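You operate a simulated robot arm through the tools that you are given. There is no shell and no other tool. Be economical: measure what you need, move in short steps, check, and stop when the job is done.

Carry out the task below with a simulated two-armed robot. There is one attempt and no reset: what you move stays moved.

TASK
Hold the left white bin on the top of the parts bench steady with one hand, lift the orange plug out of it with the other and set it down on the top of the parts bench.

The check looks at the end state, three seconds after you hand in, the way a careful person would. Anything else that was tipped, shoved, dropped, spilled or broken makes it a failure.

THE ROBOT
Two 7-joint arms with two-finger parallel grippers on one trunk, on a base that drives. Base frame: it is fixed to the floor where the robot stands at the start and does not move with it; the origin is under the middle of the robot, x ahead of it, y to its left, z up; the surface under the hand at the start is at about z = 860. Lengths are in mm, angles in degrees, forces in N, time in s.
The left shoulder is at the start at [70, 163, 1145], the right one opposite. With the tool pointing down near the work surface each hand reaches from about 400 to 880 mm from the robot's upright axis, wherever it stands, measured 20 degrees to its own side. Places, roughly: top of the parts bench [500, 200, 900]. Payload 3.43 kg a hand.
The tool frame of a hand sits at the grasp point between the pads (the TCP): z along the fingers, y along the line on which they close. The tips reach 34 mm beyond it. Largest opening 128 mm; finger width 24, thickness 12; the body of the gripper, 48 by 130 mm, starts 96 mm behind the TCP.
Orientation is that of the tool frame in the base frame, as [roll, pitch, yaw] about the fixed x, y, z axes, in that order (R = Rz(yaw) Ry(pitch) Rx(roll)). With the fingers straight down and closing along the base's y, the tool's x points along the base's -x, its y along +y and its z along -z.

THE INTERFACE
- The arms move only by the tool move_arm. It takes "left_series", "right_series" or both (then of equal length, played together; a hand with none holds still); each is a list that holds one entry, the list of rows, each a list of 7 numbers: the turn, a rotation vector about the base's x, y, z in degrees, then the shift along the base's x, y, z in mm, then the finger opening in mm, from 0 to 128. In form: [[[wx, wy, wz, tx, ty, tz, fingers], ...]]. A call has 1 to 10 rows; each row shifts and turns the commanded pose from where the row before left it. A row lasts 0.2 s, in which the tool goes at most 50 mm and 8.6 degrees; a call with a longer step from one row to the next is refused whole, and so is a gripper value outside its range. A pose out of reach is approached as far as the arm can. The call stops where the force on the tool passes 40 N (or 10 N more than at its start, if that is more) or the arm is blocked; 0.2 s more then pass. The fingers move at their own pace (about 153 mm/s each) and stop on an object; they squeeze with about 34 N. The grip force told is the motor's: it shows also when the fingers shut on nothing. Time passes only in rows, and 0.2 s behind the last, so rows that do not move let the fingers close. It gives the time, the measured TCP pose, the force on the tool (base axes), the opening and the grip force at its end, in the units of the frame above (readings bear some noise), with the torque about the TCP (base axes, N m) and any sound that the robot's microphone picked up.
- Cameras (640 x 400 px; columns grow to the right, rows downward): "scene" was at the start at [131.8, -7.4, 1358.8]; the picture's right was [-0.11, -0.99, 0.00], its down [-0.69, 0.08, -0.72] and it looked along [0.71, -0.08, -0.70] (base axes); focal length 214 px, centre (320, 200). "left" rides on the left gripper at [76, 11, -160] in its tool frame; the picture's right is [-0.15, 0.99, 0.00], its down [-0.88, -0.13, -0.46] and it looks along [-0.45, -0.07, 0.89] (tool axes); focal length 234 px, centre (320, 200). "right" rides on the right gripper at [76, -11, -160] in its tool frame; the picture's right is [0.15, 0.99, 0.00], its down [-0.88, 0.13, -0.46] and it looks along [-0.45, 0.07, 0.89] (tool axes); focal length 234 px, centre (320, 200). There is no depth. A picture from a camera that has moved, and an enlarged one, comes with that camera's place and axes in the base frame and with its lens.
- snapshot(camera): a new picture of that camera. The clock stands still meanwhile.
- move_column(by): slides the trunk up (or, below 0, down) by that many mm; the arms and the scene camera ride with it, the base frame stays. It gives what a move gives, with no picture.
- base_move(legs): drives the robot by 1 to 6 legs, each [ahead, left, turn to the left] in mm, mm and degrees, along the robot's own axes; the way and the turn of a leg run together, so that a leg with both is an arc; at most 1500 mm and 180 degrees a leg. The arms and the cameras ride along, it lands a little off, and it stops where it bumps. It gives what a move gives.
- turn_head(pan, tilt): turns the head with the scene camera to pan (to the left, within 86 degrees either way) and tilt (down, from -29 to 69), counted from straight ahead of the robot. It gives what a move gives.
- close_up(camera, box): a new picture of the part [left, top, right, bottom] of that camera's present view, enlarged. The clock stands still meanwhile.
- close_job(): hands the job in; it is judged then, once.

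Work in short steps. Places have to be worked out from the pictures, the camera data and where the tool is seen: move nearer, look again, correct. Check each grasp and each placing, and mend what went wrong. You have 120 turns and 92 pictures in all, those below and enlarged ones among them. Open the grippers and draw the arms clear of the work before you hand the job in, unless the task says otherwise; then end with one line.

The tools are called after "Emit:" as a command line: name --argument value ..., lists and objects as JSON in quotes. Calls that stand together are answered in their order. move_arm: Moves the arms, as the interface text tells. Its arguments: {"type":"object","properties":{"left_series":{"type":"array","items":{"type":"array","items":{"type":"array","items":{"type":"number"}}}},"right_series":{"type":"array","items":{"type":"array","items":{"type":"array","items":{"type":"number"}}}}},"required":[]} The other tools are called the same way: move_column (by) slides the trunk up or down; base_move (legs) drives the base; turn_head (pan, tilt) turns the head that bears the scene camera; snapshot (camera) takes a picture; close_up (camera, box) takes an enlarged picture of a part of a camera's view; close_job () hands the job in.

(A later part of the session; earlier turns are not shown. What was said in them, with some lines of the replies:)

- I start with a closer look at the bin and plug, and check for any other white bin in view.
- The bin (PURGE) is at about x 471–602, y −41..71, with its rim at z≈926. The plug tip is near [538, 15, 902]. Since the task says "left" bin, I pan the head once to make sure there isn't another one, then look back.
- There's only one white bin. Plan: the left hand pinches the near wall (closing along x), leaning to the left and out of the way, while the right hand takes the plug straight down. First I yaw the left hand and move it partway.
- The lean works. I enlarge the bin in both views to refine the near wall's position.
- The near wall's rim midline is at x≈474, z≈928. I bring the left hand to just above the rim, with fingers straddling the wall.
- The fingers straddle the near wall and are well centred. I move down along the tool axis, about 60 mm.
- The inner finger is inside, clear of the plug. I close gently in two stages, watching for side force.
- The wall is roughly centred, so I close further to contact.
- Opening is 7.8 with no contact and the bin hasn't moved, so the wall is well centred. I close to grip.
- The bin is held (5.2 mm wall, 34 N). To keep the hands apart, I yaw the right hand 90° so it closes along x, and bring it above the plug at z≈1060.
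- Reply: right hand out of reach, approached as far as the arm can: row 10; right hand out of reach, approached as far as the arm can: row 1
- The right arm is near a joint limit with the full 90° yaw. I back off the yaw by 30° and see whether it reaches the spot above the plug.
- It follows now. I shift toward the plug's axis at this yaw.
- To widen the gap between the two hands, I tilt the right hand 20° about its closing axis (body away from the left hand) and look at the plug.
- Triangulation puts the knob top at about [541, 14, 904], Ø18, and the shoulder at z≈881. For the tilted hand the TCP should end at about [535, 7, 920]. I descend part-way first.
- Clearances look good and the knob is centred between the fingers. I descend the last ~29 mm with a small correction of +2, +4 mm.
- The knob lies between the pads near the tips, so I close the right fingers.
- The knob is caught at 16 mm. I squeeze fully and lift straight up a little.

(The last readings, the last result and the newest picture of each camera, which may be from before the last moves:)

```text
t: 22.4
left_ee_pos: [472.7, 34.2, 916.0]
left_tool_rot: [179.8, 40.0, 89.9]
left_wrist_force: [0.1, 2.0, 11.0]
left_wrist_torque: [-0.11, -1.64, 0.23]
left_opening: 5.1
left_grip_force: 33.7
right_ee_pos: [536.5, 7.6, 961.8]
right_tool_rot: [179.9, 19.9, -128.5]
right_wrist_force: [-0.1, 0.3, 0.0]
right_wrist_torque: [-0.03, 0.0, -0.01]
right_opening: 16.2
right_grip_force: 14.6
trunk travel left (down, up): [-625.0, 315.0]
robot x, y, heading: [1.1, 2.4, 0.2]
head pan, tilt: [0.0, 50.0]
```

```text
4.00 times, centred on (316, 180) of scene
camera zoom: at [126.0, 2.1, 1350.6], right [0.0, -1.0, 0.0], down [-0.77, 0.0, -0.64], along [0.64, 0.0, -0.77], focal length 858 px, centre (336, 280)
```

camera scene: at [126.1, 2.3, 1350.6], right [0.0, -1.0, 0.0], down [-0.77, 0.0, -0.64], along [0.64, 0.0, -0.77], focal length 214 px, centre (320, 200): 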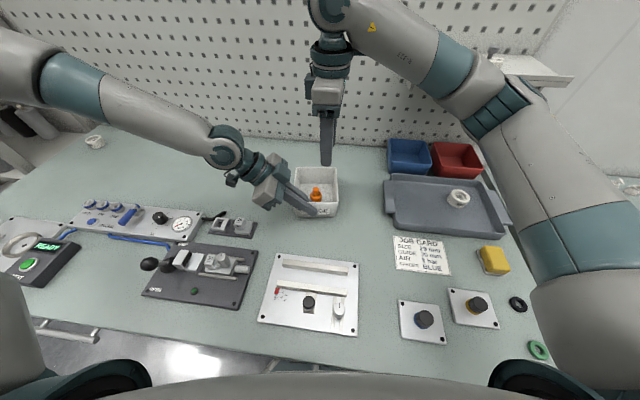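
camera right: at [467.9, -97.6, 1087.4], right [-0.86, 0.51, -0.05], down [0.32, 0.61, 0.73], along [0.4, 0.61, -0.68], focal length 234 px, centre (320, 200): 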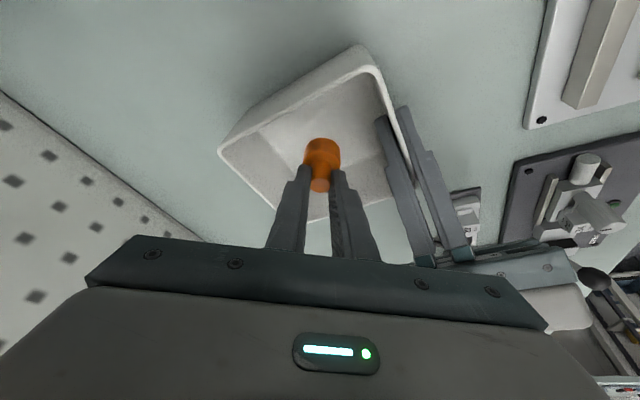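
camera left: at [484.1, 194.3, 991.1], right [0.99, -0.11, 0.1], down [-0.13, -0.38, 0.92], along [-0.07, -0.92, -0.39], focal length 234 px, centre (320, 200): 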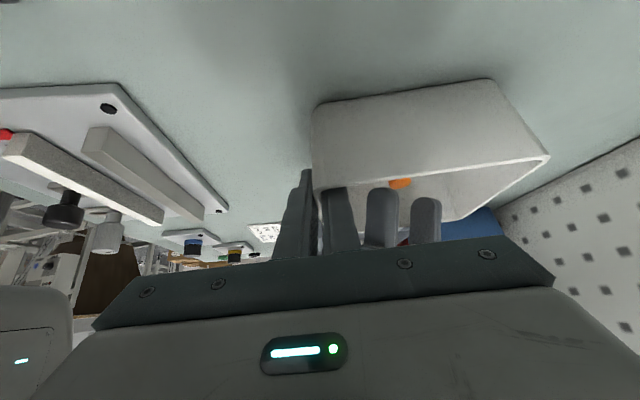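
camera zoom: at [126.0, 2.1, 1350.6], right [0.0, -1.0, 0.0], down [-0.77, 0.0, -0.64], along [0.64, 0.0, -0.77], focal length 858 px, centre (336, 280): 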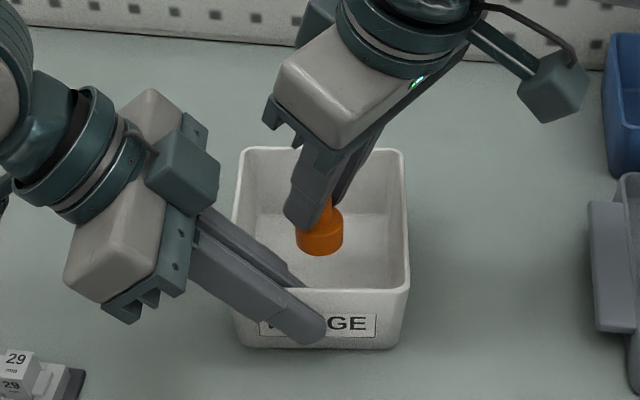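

The plug is up with the bin unmoved. I raise it another 65 mm and carry it right to the free bench spot between bin and tray (about [541, −112]).

Emit:
move_arm --right_series '[[[0, 0, 0, 0, 0, 20, 0], [0, 0, 0, 0, 0, 25, 0], [0, 0, 0, 0, 0, 20, 0], [0, 0, 0, 0, -20, 0, 0], [0, 0, 0, 0, -30, 0, 0], [0, 0, 0, 0, -30, 0, 0], [0, 0, 0, 0, -30, 0, 0], [0, 0, 0, 0, -18, 0, 0], [0, 0, 0, 0, 0, 0, 0]]]'

Emit:
snapshot --camera "right"

Emit:
close_up --camera "scene" --box '[256, 100, 416, 240]'

```text
t: 24.4
left_ee_pos: [473.0, 33.5, 916.8]
left_tool_rot: [179.9, 40.0, 89.9]
left_wrist_force: [0.1, 1.4, 11.6]
left_wrist_torque: [-0.02, -1.59, 0.31]
left_opening: 4.7
left_grip_force: 34.0
right_ee_pos: [537.3, -121.3, 1025.8]
right_tool_rot: [180.0, 19.9, -128.5]
right_wrist_force: [-1.3, -0.9, 0.1]
right_wrist_torque: [0.0, -0.02, -0.06]
right_opening: 16.2
right_grip_force: 14.2
trunk travel left (down, up): [-625.0, 315.0]
robot x, y, heading: [-0.9, 5.2, -0.0]
head pan, tilt: [0.0, 50.0]
```

```text
52 pictures are left
camera right: at [468.4, -228.1, 1150.8], right [-0.86, 0.51, -0.05], down [0.32, 0.61, 0.73], along [0.4, 0.61, -0.68], focal length 234 px, centre (320, 200)
```

right: 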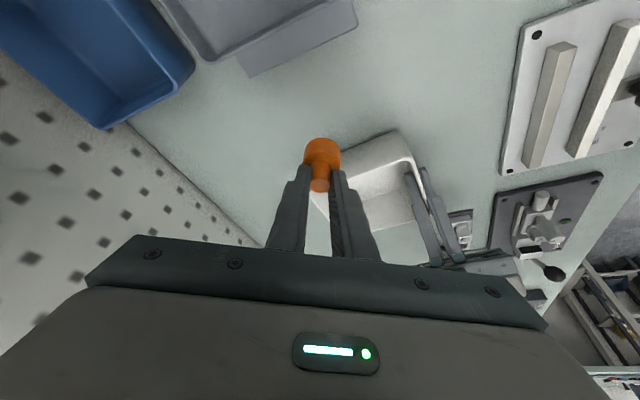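

```text
2.86 times, centred on (336, 170) of scene
camera zoom: at [126.0, 2.0, 1350.6], right [0.0, -1.0, 0.0], down [-0.77, 0.0, -0.64], along [0.64, 0.0, -0.77], focal length 613 px, centre (274, 286)
```

zoom: 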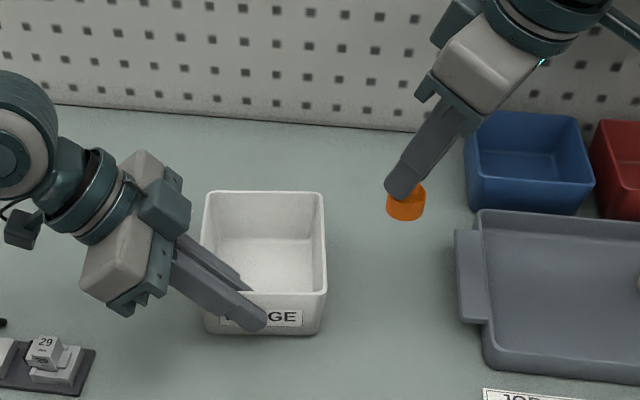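

It's over free bench. I lower 98 mm, to a few mm above the surface.

Emit:
move_arm --right_series '[[[0, 0, 0, 0, 0, -25, 0], [0, 0, 0, 0, 0, -30, 0], [0, 0, 0, 0, 0, -25, 0], [0, 0, 0, 0, 0, -18, 0], [0, 0, 0, 0, 0, 0, 0]]]'

Emit:
close_up --camera "scene" --box '[326, 160, 406, 230]'

Emit:
snapshot --camera "right"

```text
t: 25.6
left_ee_pos: [473.1, 33.5, 917.9]
left_tool_rot: [179.9, 39.9, 89.9]
left_wrist_force: [-0.1, 1.1, 11.2]
left_wrist_torque: [-0.17, -1.61, 0.27]
left_opening: 4.9
left_grip_force: 34.2
right_ee_pos: [536.7, -119.5, 928.3]
right_tool_rot: [179.9, 20.0, -128.6]
right_wrist_force: [-0.2, 0.4, 0.4]
right_wrist_torque: [0.0, 0.04, 0.02]
right_opening: 16.2
right_grip_force: 13.3
trunk travel left (down, up): [-625.0, 315.0]
robot x, y, heading: [0.4, 0.3, -0.0]
head pan, tilt: [0.0, 50.0]
```

```text
5.71 times, centred on (366, 195) of scene
camera zoom: at [125.9, 2.0, 1350.6], right [0.0, -1.0, 0.0], down [-0.77, 0.0, -0.64], along [0.64, 0.0, -0.77], focal length 1226 px, centre (57, 229)
```

zoom: 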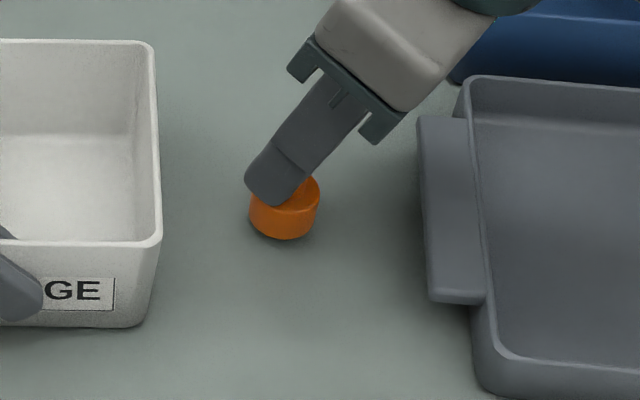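

```text
49 pictures are left
camera right: at [467.8, -225.6, 1053.4], right [-0.86, 0.51, -0.05], down [0.32, 0.61, 0.73], along [0.4, 0.61, -0.68], focal length 234 px, centre (320, 200)
```

right: 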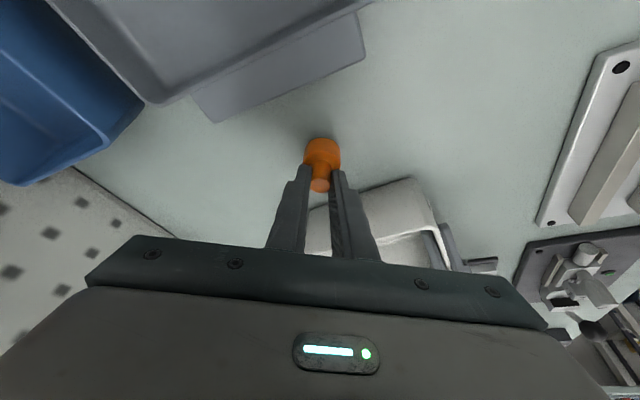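

A few mm remain. I lower in 2 mm steps and watch the force.

Emit:
move_arm --right_series '[[[0, 0, 0, 0, 0, -2, 0], [0, 0, 0, 0, 0, -2, 0], [0, 0, 0, 0, 0, -2, 0]]]'

Emit:
move_arm --right_series '[[[0, 0, 0, 0, 0, -1.5, 0], [0, 0, 0, 0, 0, 0, 0]]]'

```text
t: 26.4
left_ee_pos: [474.2, 34.4, 917.6]
left_tool_rot: [179.9, 39.9, 89.9]
left_wrist_force: [-0.2, 1.8, 11.7]
left_wrist_torque: [-0.17, -1.61, 0.27]
left_opening: 4.9
left_grip_force: 34.2
right_ee_pos: [537.2, -119.6, 922.9]
right_tool_rot: [180.0, 19.9, -128.5]
right_wrist_force: [-0.4, -1.3, 0.1]
right_wrist_torque: [0.0, -0.03, 0.0]
right_opening: 16.1
right_grip_force: 13.9
trunk travel left (down, up): [-625.0, 315.0]
robot x, y, heading: [1.3, -1.9, 0.1]
head pan, tilt: [0.0, 50.0]
```

```text
t: 27.0
left_ee_pos: [473.1, 34.2, 917.2]
left_tool_rot: [179.8, 40.0, 90.0]
left_wrist_force: [0.6, 1.7, 11.6]
left_wrist_torque: [-0.16, -1.56, 0.26]
left_opening: 4.9
left_grip_force: 34.3
right_ee_pos: [537.5, -119.6, 921.5]
right_tool_rot: [179.9, 19.9, -128.5]
right_wrist_force: [0.0, -0.6, 0.4]
right_wrist_torque: [0.02, 0.02, 0.0]
right_opening: 16.2
right_grip_force: 14.3
trunk travel left (down, up): [-625.0, 315.0]
robot x, y, heading: [2.5, -0.1, 0.1]
head pan, tilt: [0.0, 50.0]
```

No contact yet; I continue in 1 mm steps.

Emit:
move_arm --right_series '[[[0, 0, 0, 0, 0, -1, 0], [0, 0, 0, 0, 0, -1, 0]]]'

Emit:
move_arm --right_series '[[[0, 0, 0, 0, 0, -1, 0]]]'

Emit:
close_up --camera "scene" --box '[326, 160, 406, 230]'

```text
t: 27.6
left_ee_pos: [471.5, 33.5, 917.7]
left_tool_rot: [179.9, 40.0, 89.9]
left_wrist_force: [0.1, 1.7, 11.5]
left_wrist_torque: [-0.2, -1.66, 0.28]
left_opening: 4.8
left_grip_force: 34.3
right_ee_pos: [536.8, -118.8, 919.0]
right_tool_rot: [179.9, 19.8, -128.5]
right_wrist_force: [-0.5, 0.3, -0.1]
right_wrist_torque: [0.01, 0.03, 0.02]
right_opening: 16.4
right_grip_force: 14.0
trunk travel left (down, up): [-625.0, 315.0]
robot x, y, heading: [-2.0, 0.3, -0.3]
head pan, tilt: [0.0, 50.0]
```

```text
t: 28.0
left_ee_pos: [472.8, 34.2, 916.7]
left_tool_rot: [179.8, 40.0, 89.7]
left_wrist_force: [-0.2, 1.4, 12.1]
left_wrist_torque: [-0.16, -1.62, 0.26]
left_opening: 4.4
left_grip_force: 33.8
right_ee_pos: [537.8, -120.0, 919.0]
right_tool_rot: [179.8, 19.9, -128.5]
right_wrist_force: [0.5, -0.6, 0.8]
right_wrist_torque: [0.0, -0.01, 0.01]
right_opening: 16.2
right_grip_force: 14.3
trunk travel left (down, up): [-625.0, 315.0]
robot x, y, heading: [-1.2, 2.3, -0.1]
head pan, tilt: [0.0, 50.0]
```

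```text
5.71 times, centred on (366, 195) of scene
camera zoom: at [126.1, 2.0, 1350.6], right [0.0, -1.0, 0.0], down [-0.77, 0.0, -0.64], along [0.64, 0.0, -0.77], focal length 1226 px, centre (57, 229)
```

zoom: 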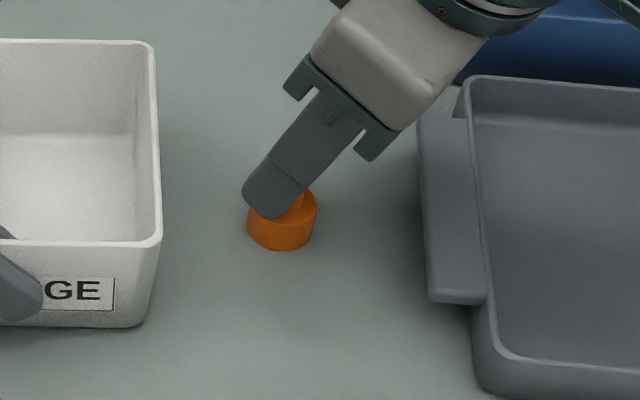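

Still no contact force; I estimate the base is ~1–2 mm above the bench. I keep lowering.

Emit:
move_arm --right_series '[[[0, 0, 0, 0, 0, -1, 0]]]'

Emit:
move_arm --right_series '[[[0, 0, 0, 0, 0, -1, 0]]]'

```text
t: 28.4
left_ee_pos: [471.9, 33.5, 916.7]
left_tool_rot: [179.9, 40.0, 89.9]
left_wrist_force: [0.4, 1.9, 11.6]
left_wrist_torque: [-0.11, -1.6, 0.3]
left_opening: 4.8
left_grip_force: 34.2
right_ee_pos: [538.2, -119.7, 917.7]
right_tool_rot: [-180.0, 19.8, -128.6]
right_wrist_force: [-0.5, -0.5, 1.7]
right_wrist_torque: [0.0, -0.05, -0.01]
right_opening: 16.3
right_grip_force: 14.4
trunk travel left (down, up): [-625.0, 315.0]
robot x, y, heading: [0.0, 1.0, -0.3]
head pan, tilt: [0.0, 50.0]
```

```text
t: 28.8
left_ee_pos: [471.6, 34.0, 917.8]
left_tool_rot: [179.9, 40.1, 89.9]
left_wrist_force: [3.7, 1.2, 9.1]
left_wrist_torque: [-0.13, -1.52, 0.25]
left_opening: 4.6
left_grip_force: 34.1
right_ee_pos: [536.9, -119.5, 917.6]
right_tool_rot: [-180.0, 20.0, -128.5]
right_wrist_force: [-1.6, -0.5, 9.8]
right_wrist_torque: [0.08, 0.03, 0.01]
right_opening: 16.5
right_grip_force: 13.6
trunk travel left (down, up): [-625.0, 315.0]
robot x, y, heading: [-1.2, -0.6, -0.1]
head pan, tilt: [0.0, 50.0]
```

Contact (≈10 N). I open the right fingers and back away along the tool axis.

Emit:
move_arm --right_series '[[[0, 0, 0, 0, 0, 0, 30], [0, 0, 0, 0, 0, 0, 42], [0, 0, 0, 0, 0, 0, 42], [0, 0, 0, -3, -4, 14, 42], [0, 0, 0, -4, -5, 19, 42], [0, 0, 0, -4, -5, 19, 42], [0, 0, 0, -6, -8, 28, 42]]]'

Emit:
snapshot --camera "scene"

Emit:
snapshot --camera "right"

```text
t: 30.4
left_ee_pos: [472.5, 33.2, 917.7]
left_tool_rot: [179.9, 40.1, 89.9]
left_wrist_force: [-0.2, 2.6, 12.3]
left_wrist_torque: [-0.16, -1.61, 0.26]
left_opening: 4.5
left_grip_force: 34.1
right_ee_pos: [520.6, -142.1, 995.9]
right_tool_rot: [179.9, 19.9, -128.5]
right_wrist_force: [0.4, -0.2, 0.6]
right_wrist_torque: [0.02, 0.03, 0.02]
right_opening: 41.9
right_grip_force: 0.1
trunk travel left (down, up): [-625.0, 315.0]
robot x, y, heading: [-3.0, -0.2, -0.3]
head pan, tilt: [0.0, 50.0]
```

```text
47 pictures are left
camera scene: at [125.8, 2.0, 1350.6], right [0.0, -1.0, 0.0], down [-0.77, 0.0, -0.64], along [0.64, 0.0, -0.77], focal length 214 px, centre (320, 200)
```

scene: 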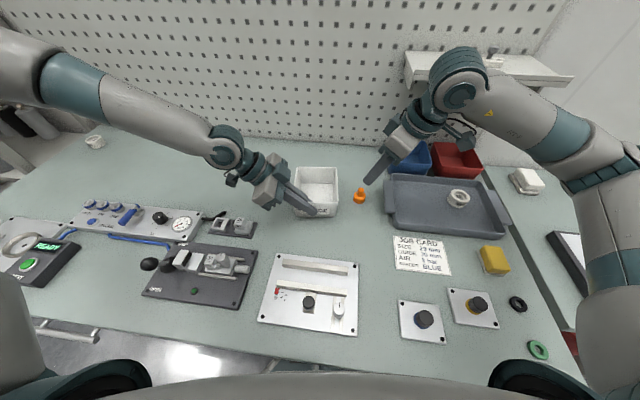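

```text
46 pictures are left
camera right: at [451.7, -248.1, 1121.9], right [-0.86, 0.51, -0.05], down [0.32, 0.61, 0.73], along [0.4, 0.61, -0.68], focal length 234 px, centre (320, 200)
```

right: 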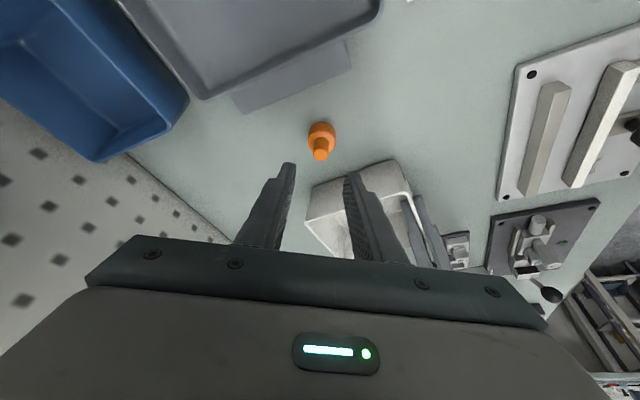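

The plug stands on the bench. I raise the right hand clear, then open the left fingers a little.

Emit:
move_arm --right_series '[[[0, 0, 0, 0, -10, 40, 60], [0, 0, 0, 0, -10, 40, 60], [0, 0, 0, 0, -10, 40, 60]]]'

Emit:
move_arm --left_series '[[[0, 0, 0, 0, 0, 0, 8], [0, 0, 0, 0, 0, 0, 16], [0, 0, 0, 0, 0, 0, 30], [0, 0, 0, 0, 0, 0, 30]]]'

Emit:
close_up --camera "left" --box '[240, 100, 440, 260]'

Emit:
close_up --camera "scene" --box '[276, 155, 376, 235]'

```text
t: 31.2
left_ee_pos: [473.4, 33.4, 917.5]
left_tool_rot: [179.9, 40.0, 89.9]
left_wrist_force: [-0.7, 1.6, 10.7]
left_wrist_torque: [-0.12, -1.6, 0.26]
left_opening: 4.6
left_grip_force: 34.0
right_ee_pos: [521.1, -172.2, 1117.0]
right_tool_rot: [179.9, 19.8, -128.6]
right_wrist_force: [-1.3, 0.0, -0.6]
right_wrist_torque: [-0.02, 0.04, 0.01]
right_opening: 60.0
right_grip_force: 0.0
trunk travel left (down, up): [-625.0, 315.0]
robot x, y, heading: [1.0, 3.1, 0.1]
head pan, tilt: [0.0, 50.0]
```

```text
t: 32.2
left_ee_pos: [473.4, 33.2, 917.8]
left_tool_rot: [179.9, 39.9, 90.0]
left_wrist_force: [-0.2, 0.2, 0.4]
left_wrist_torque: [-0.01, -0.02, 0.03]
left_opening: 29.9
left_grip_force: 0.2
right_ee_pos: [521.7, -173.0, 1116.7]
right_tool_rot: [179.9, 19.9, -128.4]
right_wrist_force: [0.1, 0.0, 0.6]
right_wrist_torque: [-0.04, -0.03, -0.01]
right_opening: 60.0
right_grip_force: 0.0
trunk travel left (down, up): [-625.0, 315.0]
robot x, y, heading: [-1.4, -1.2, 0.2]
head pan, tilt: [0.0, 50.0]
```

```text
2.50 times, centred on (340, 180) of left
camera zoom: at [484.9, 194.2, 990.5], right [0.99, -0.11, 0.09], down [-0.13, -0.38, 0.92], along [-0.07, -0.92, -0.39], focal length 585 px, centre (270, 250)
```

zoom: 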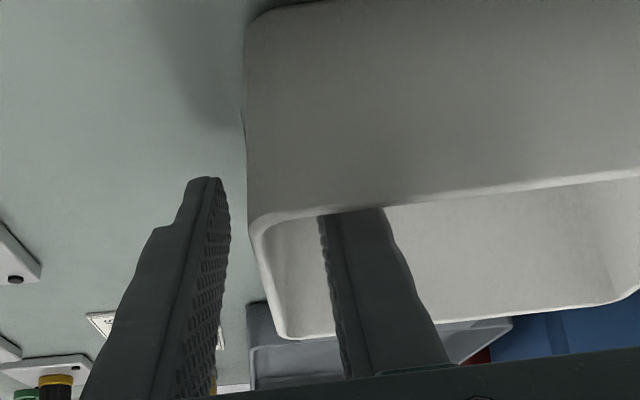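

```text
5.00 times, centred on (326, 195) of scene
camera zoom: at [127.0, 1.8, 1350.5], right [0.0, -1.0, 0.0], down [-0.77, 0.0, -0.64], along [0.64, 0.0, -0.77], focal length 1072 px, centre (290, 225)
```

zoom: 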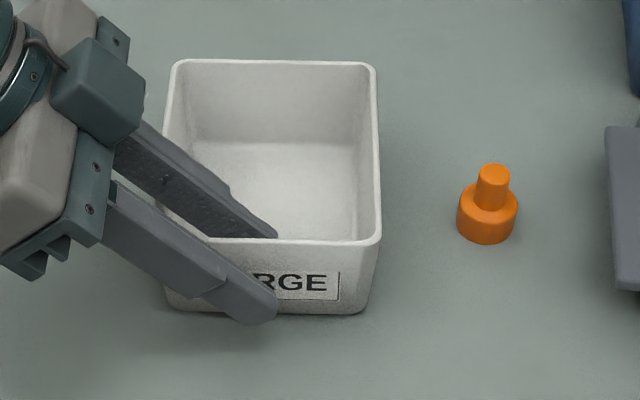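

The left fingers are free of the wall on both sides. I withdraw along the tool axis and then up.

Emit:
move_arm --left_series '[[[0, 0, 0, 0, 13, 15, 34], [0, 0, 0, 0, 16, 19, 34], [0, 0, 0, 0, 19, 23, 34], [0, 0, 0, 0, 26, 31, 34], [0, 0, 0, 0, 26, 31, 60], [0, 0, 0, 0, 26, 31, 60]]]'

Emit:
snapshot --camera "scene"

Emit:
close_up --camera "scene" --box '[276, 155, 376, 235]'

```text
t: 33.6
left_ee_pos: [474.7, 160.0, 1068.0]
left_tool_rot: [-180.0, 40.1, 90.1]
left_wrist_force: [0.2, 0.2, 0.8]
left_wrist_torque: [0.0, -0.02, 0.02]
left_opening: 59.8
left_grip_force: 0.2
right_ee_pos: [522.3, -171.3, 1117.3]
right_tool_rot: [-179.9, 19.9, -128.5]
right_wrist_force: [0.2, 1.0, -0.5]
right_wrist_torque: [-0.01, -0.07, 0.01]
right_opening: 60.0
right_grip_force: 0.0
trunk travel left (down, up): [-625.0, 315.0]
robot x, y, heading: [-1.9, 0.3, 0.0]
head pan, tilt: [0.0, 50.0]
```

```text
43 pictures are left
camera scene: at [126.1, 2.5, 1350.5], right [0.0, -1.0, 0.0], down [-0.77, 0.0, -0.64], along [0.64, 0.0, -0.77], focal length 214 px, centre (320, 200)
```

scene: 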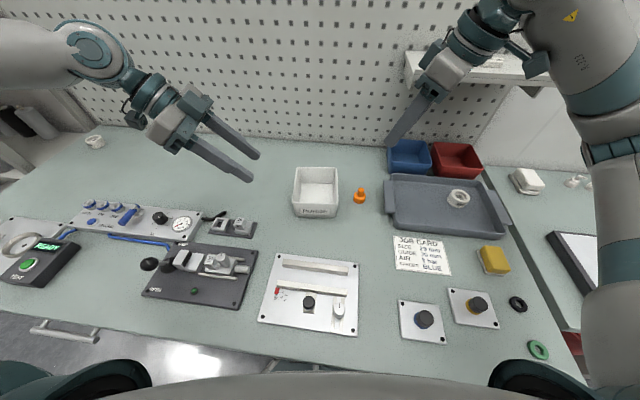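

```text
5.00 times, centred on (326, 195) of scene
camera zoom: at [126.1, 2.5, 1350.5], right [0.0, -1.0, 0.0], down [-0.77, 0.0, -0.64], along [0.64, 0.0, -0.77], focal length 1072 px, centre (290, 225)
```

zoom: 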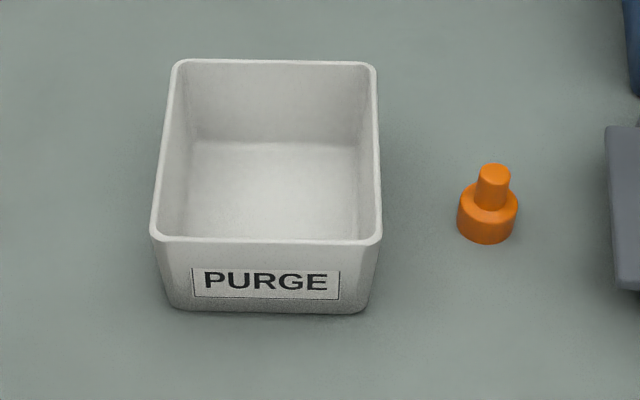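

The bin is in its place and empty, the plug stands on the bench, nothing else has moved, and both grippers are open and clear. I hand in.

Emit:
close_job

```text
The job is handed in.
```

I lifted the orange plug out of the white bin while the left hand held the bin steady, set it upright on the top of the parts bench just right of the bin, and handed the job in.
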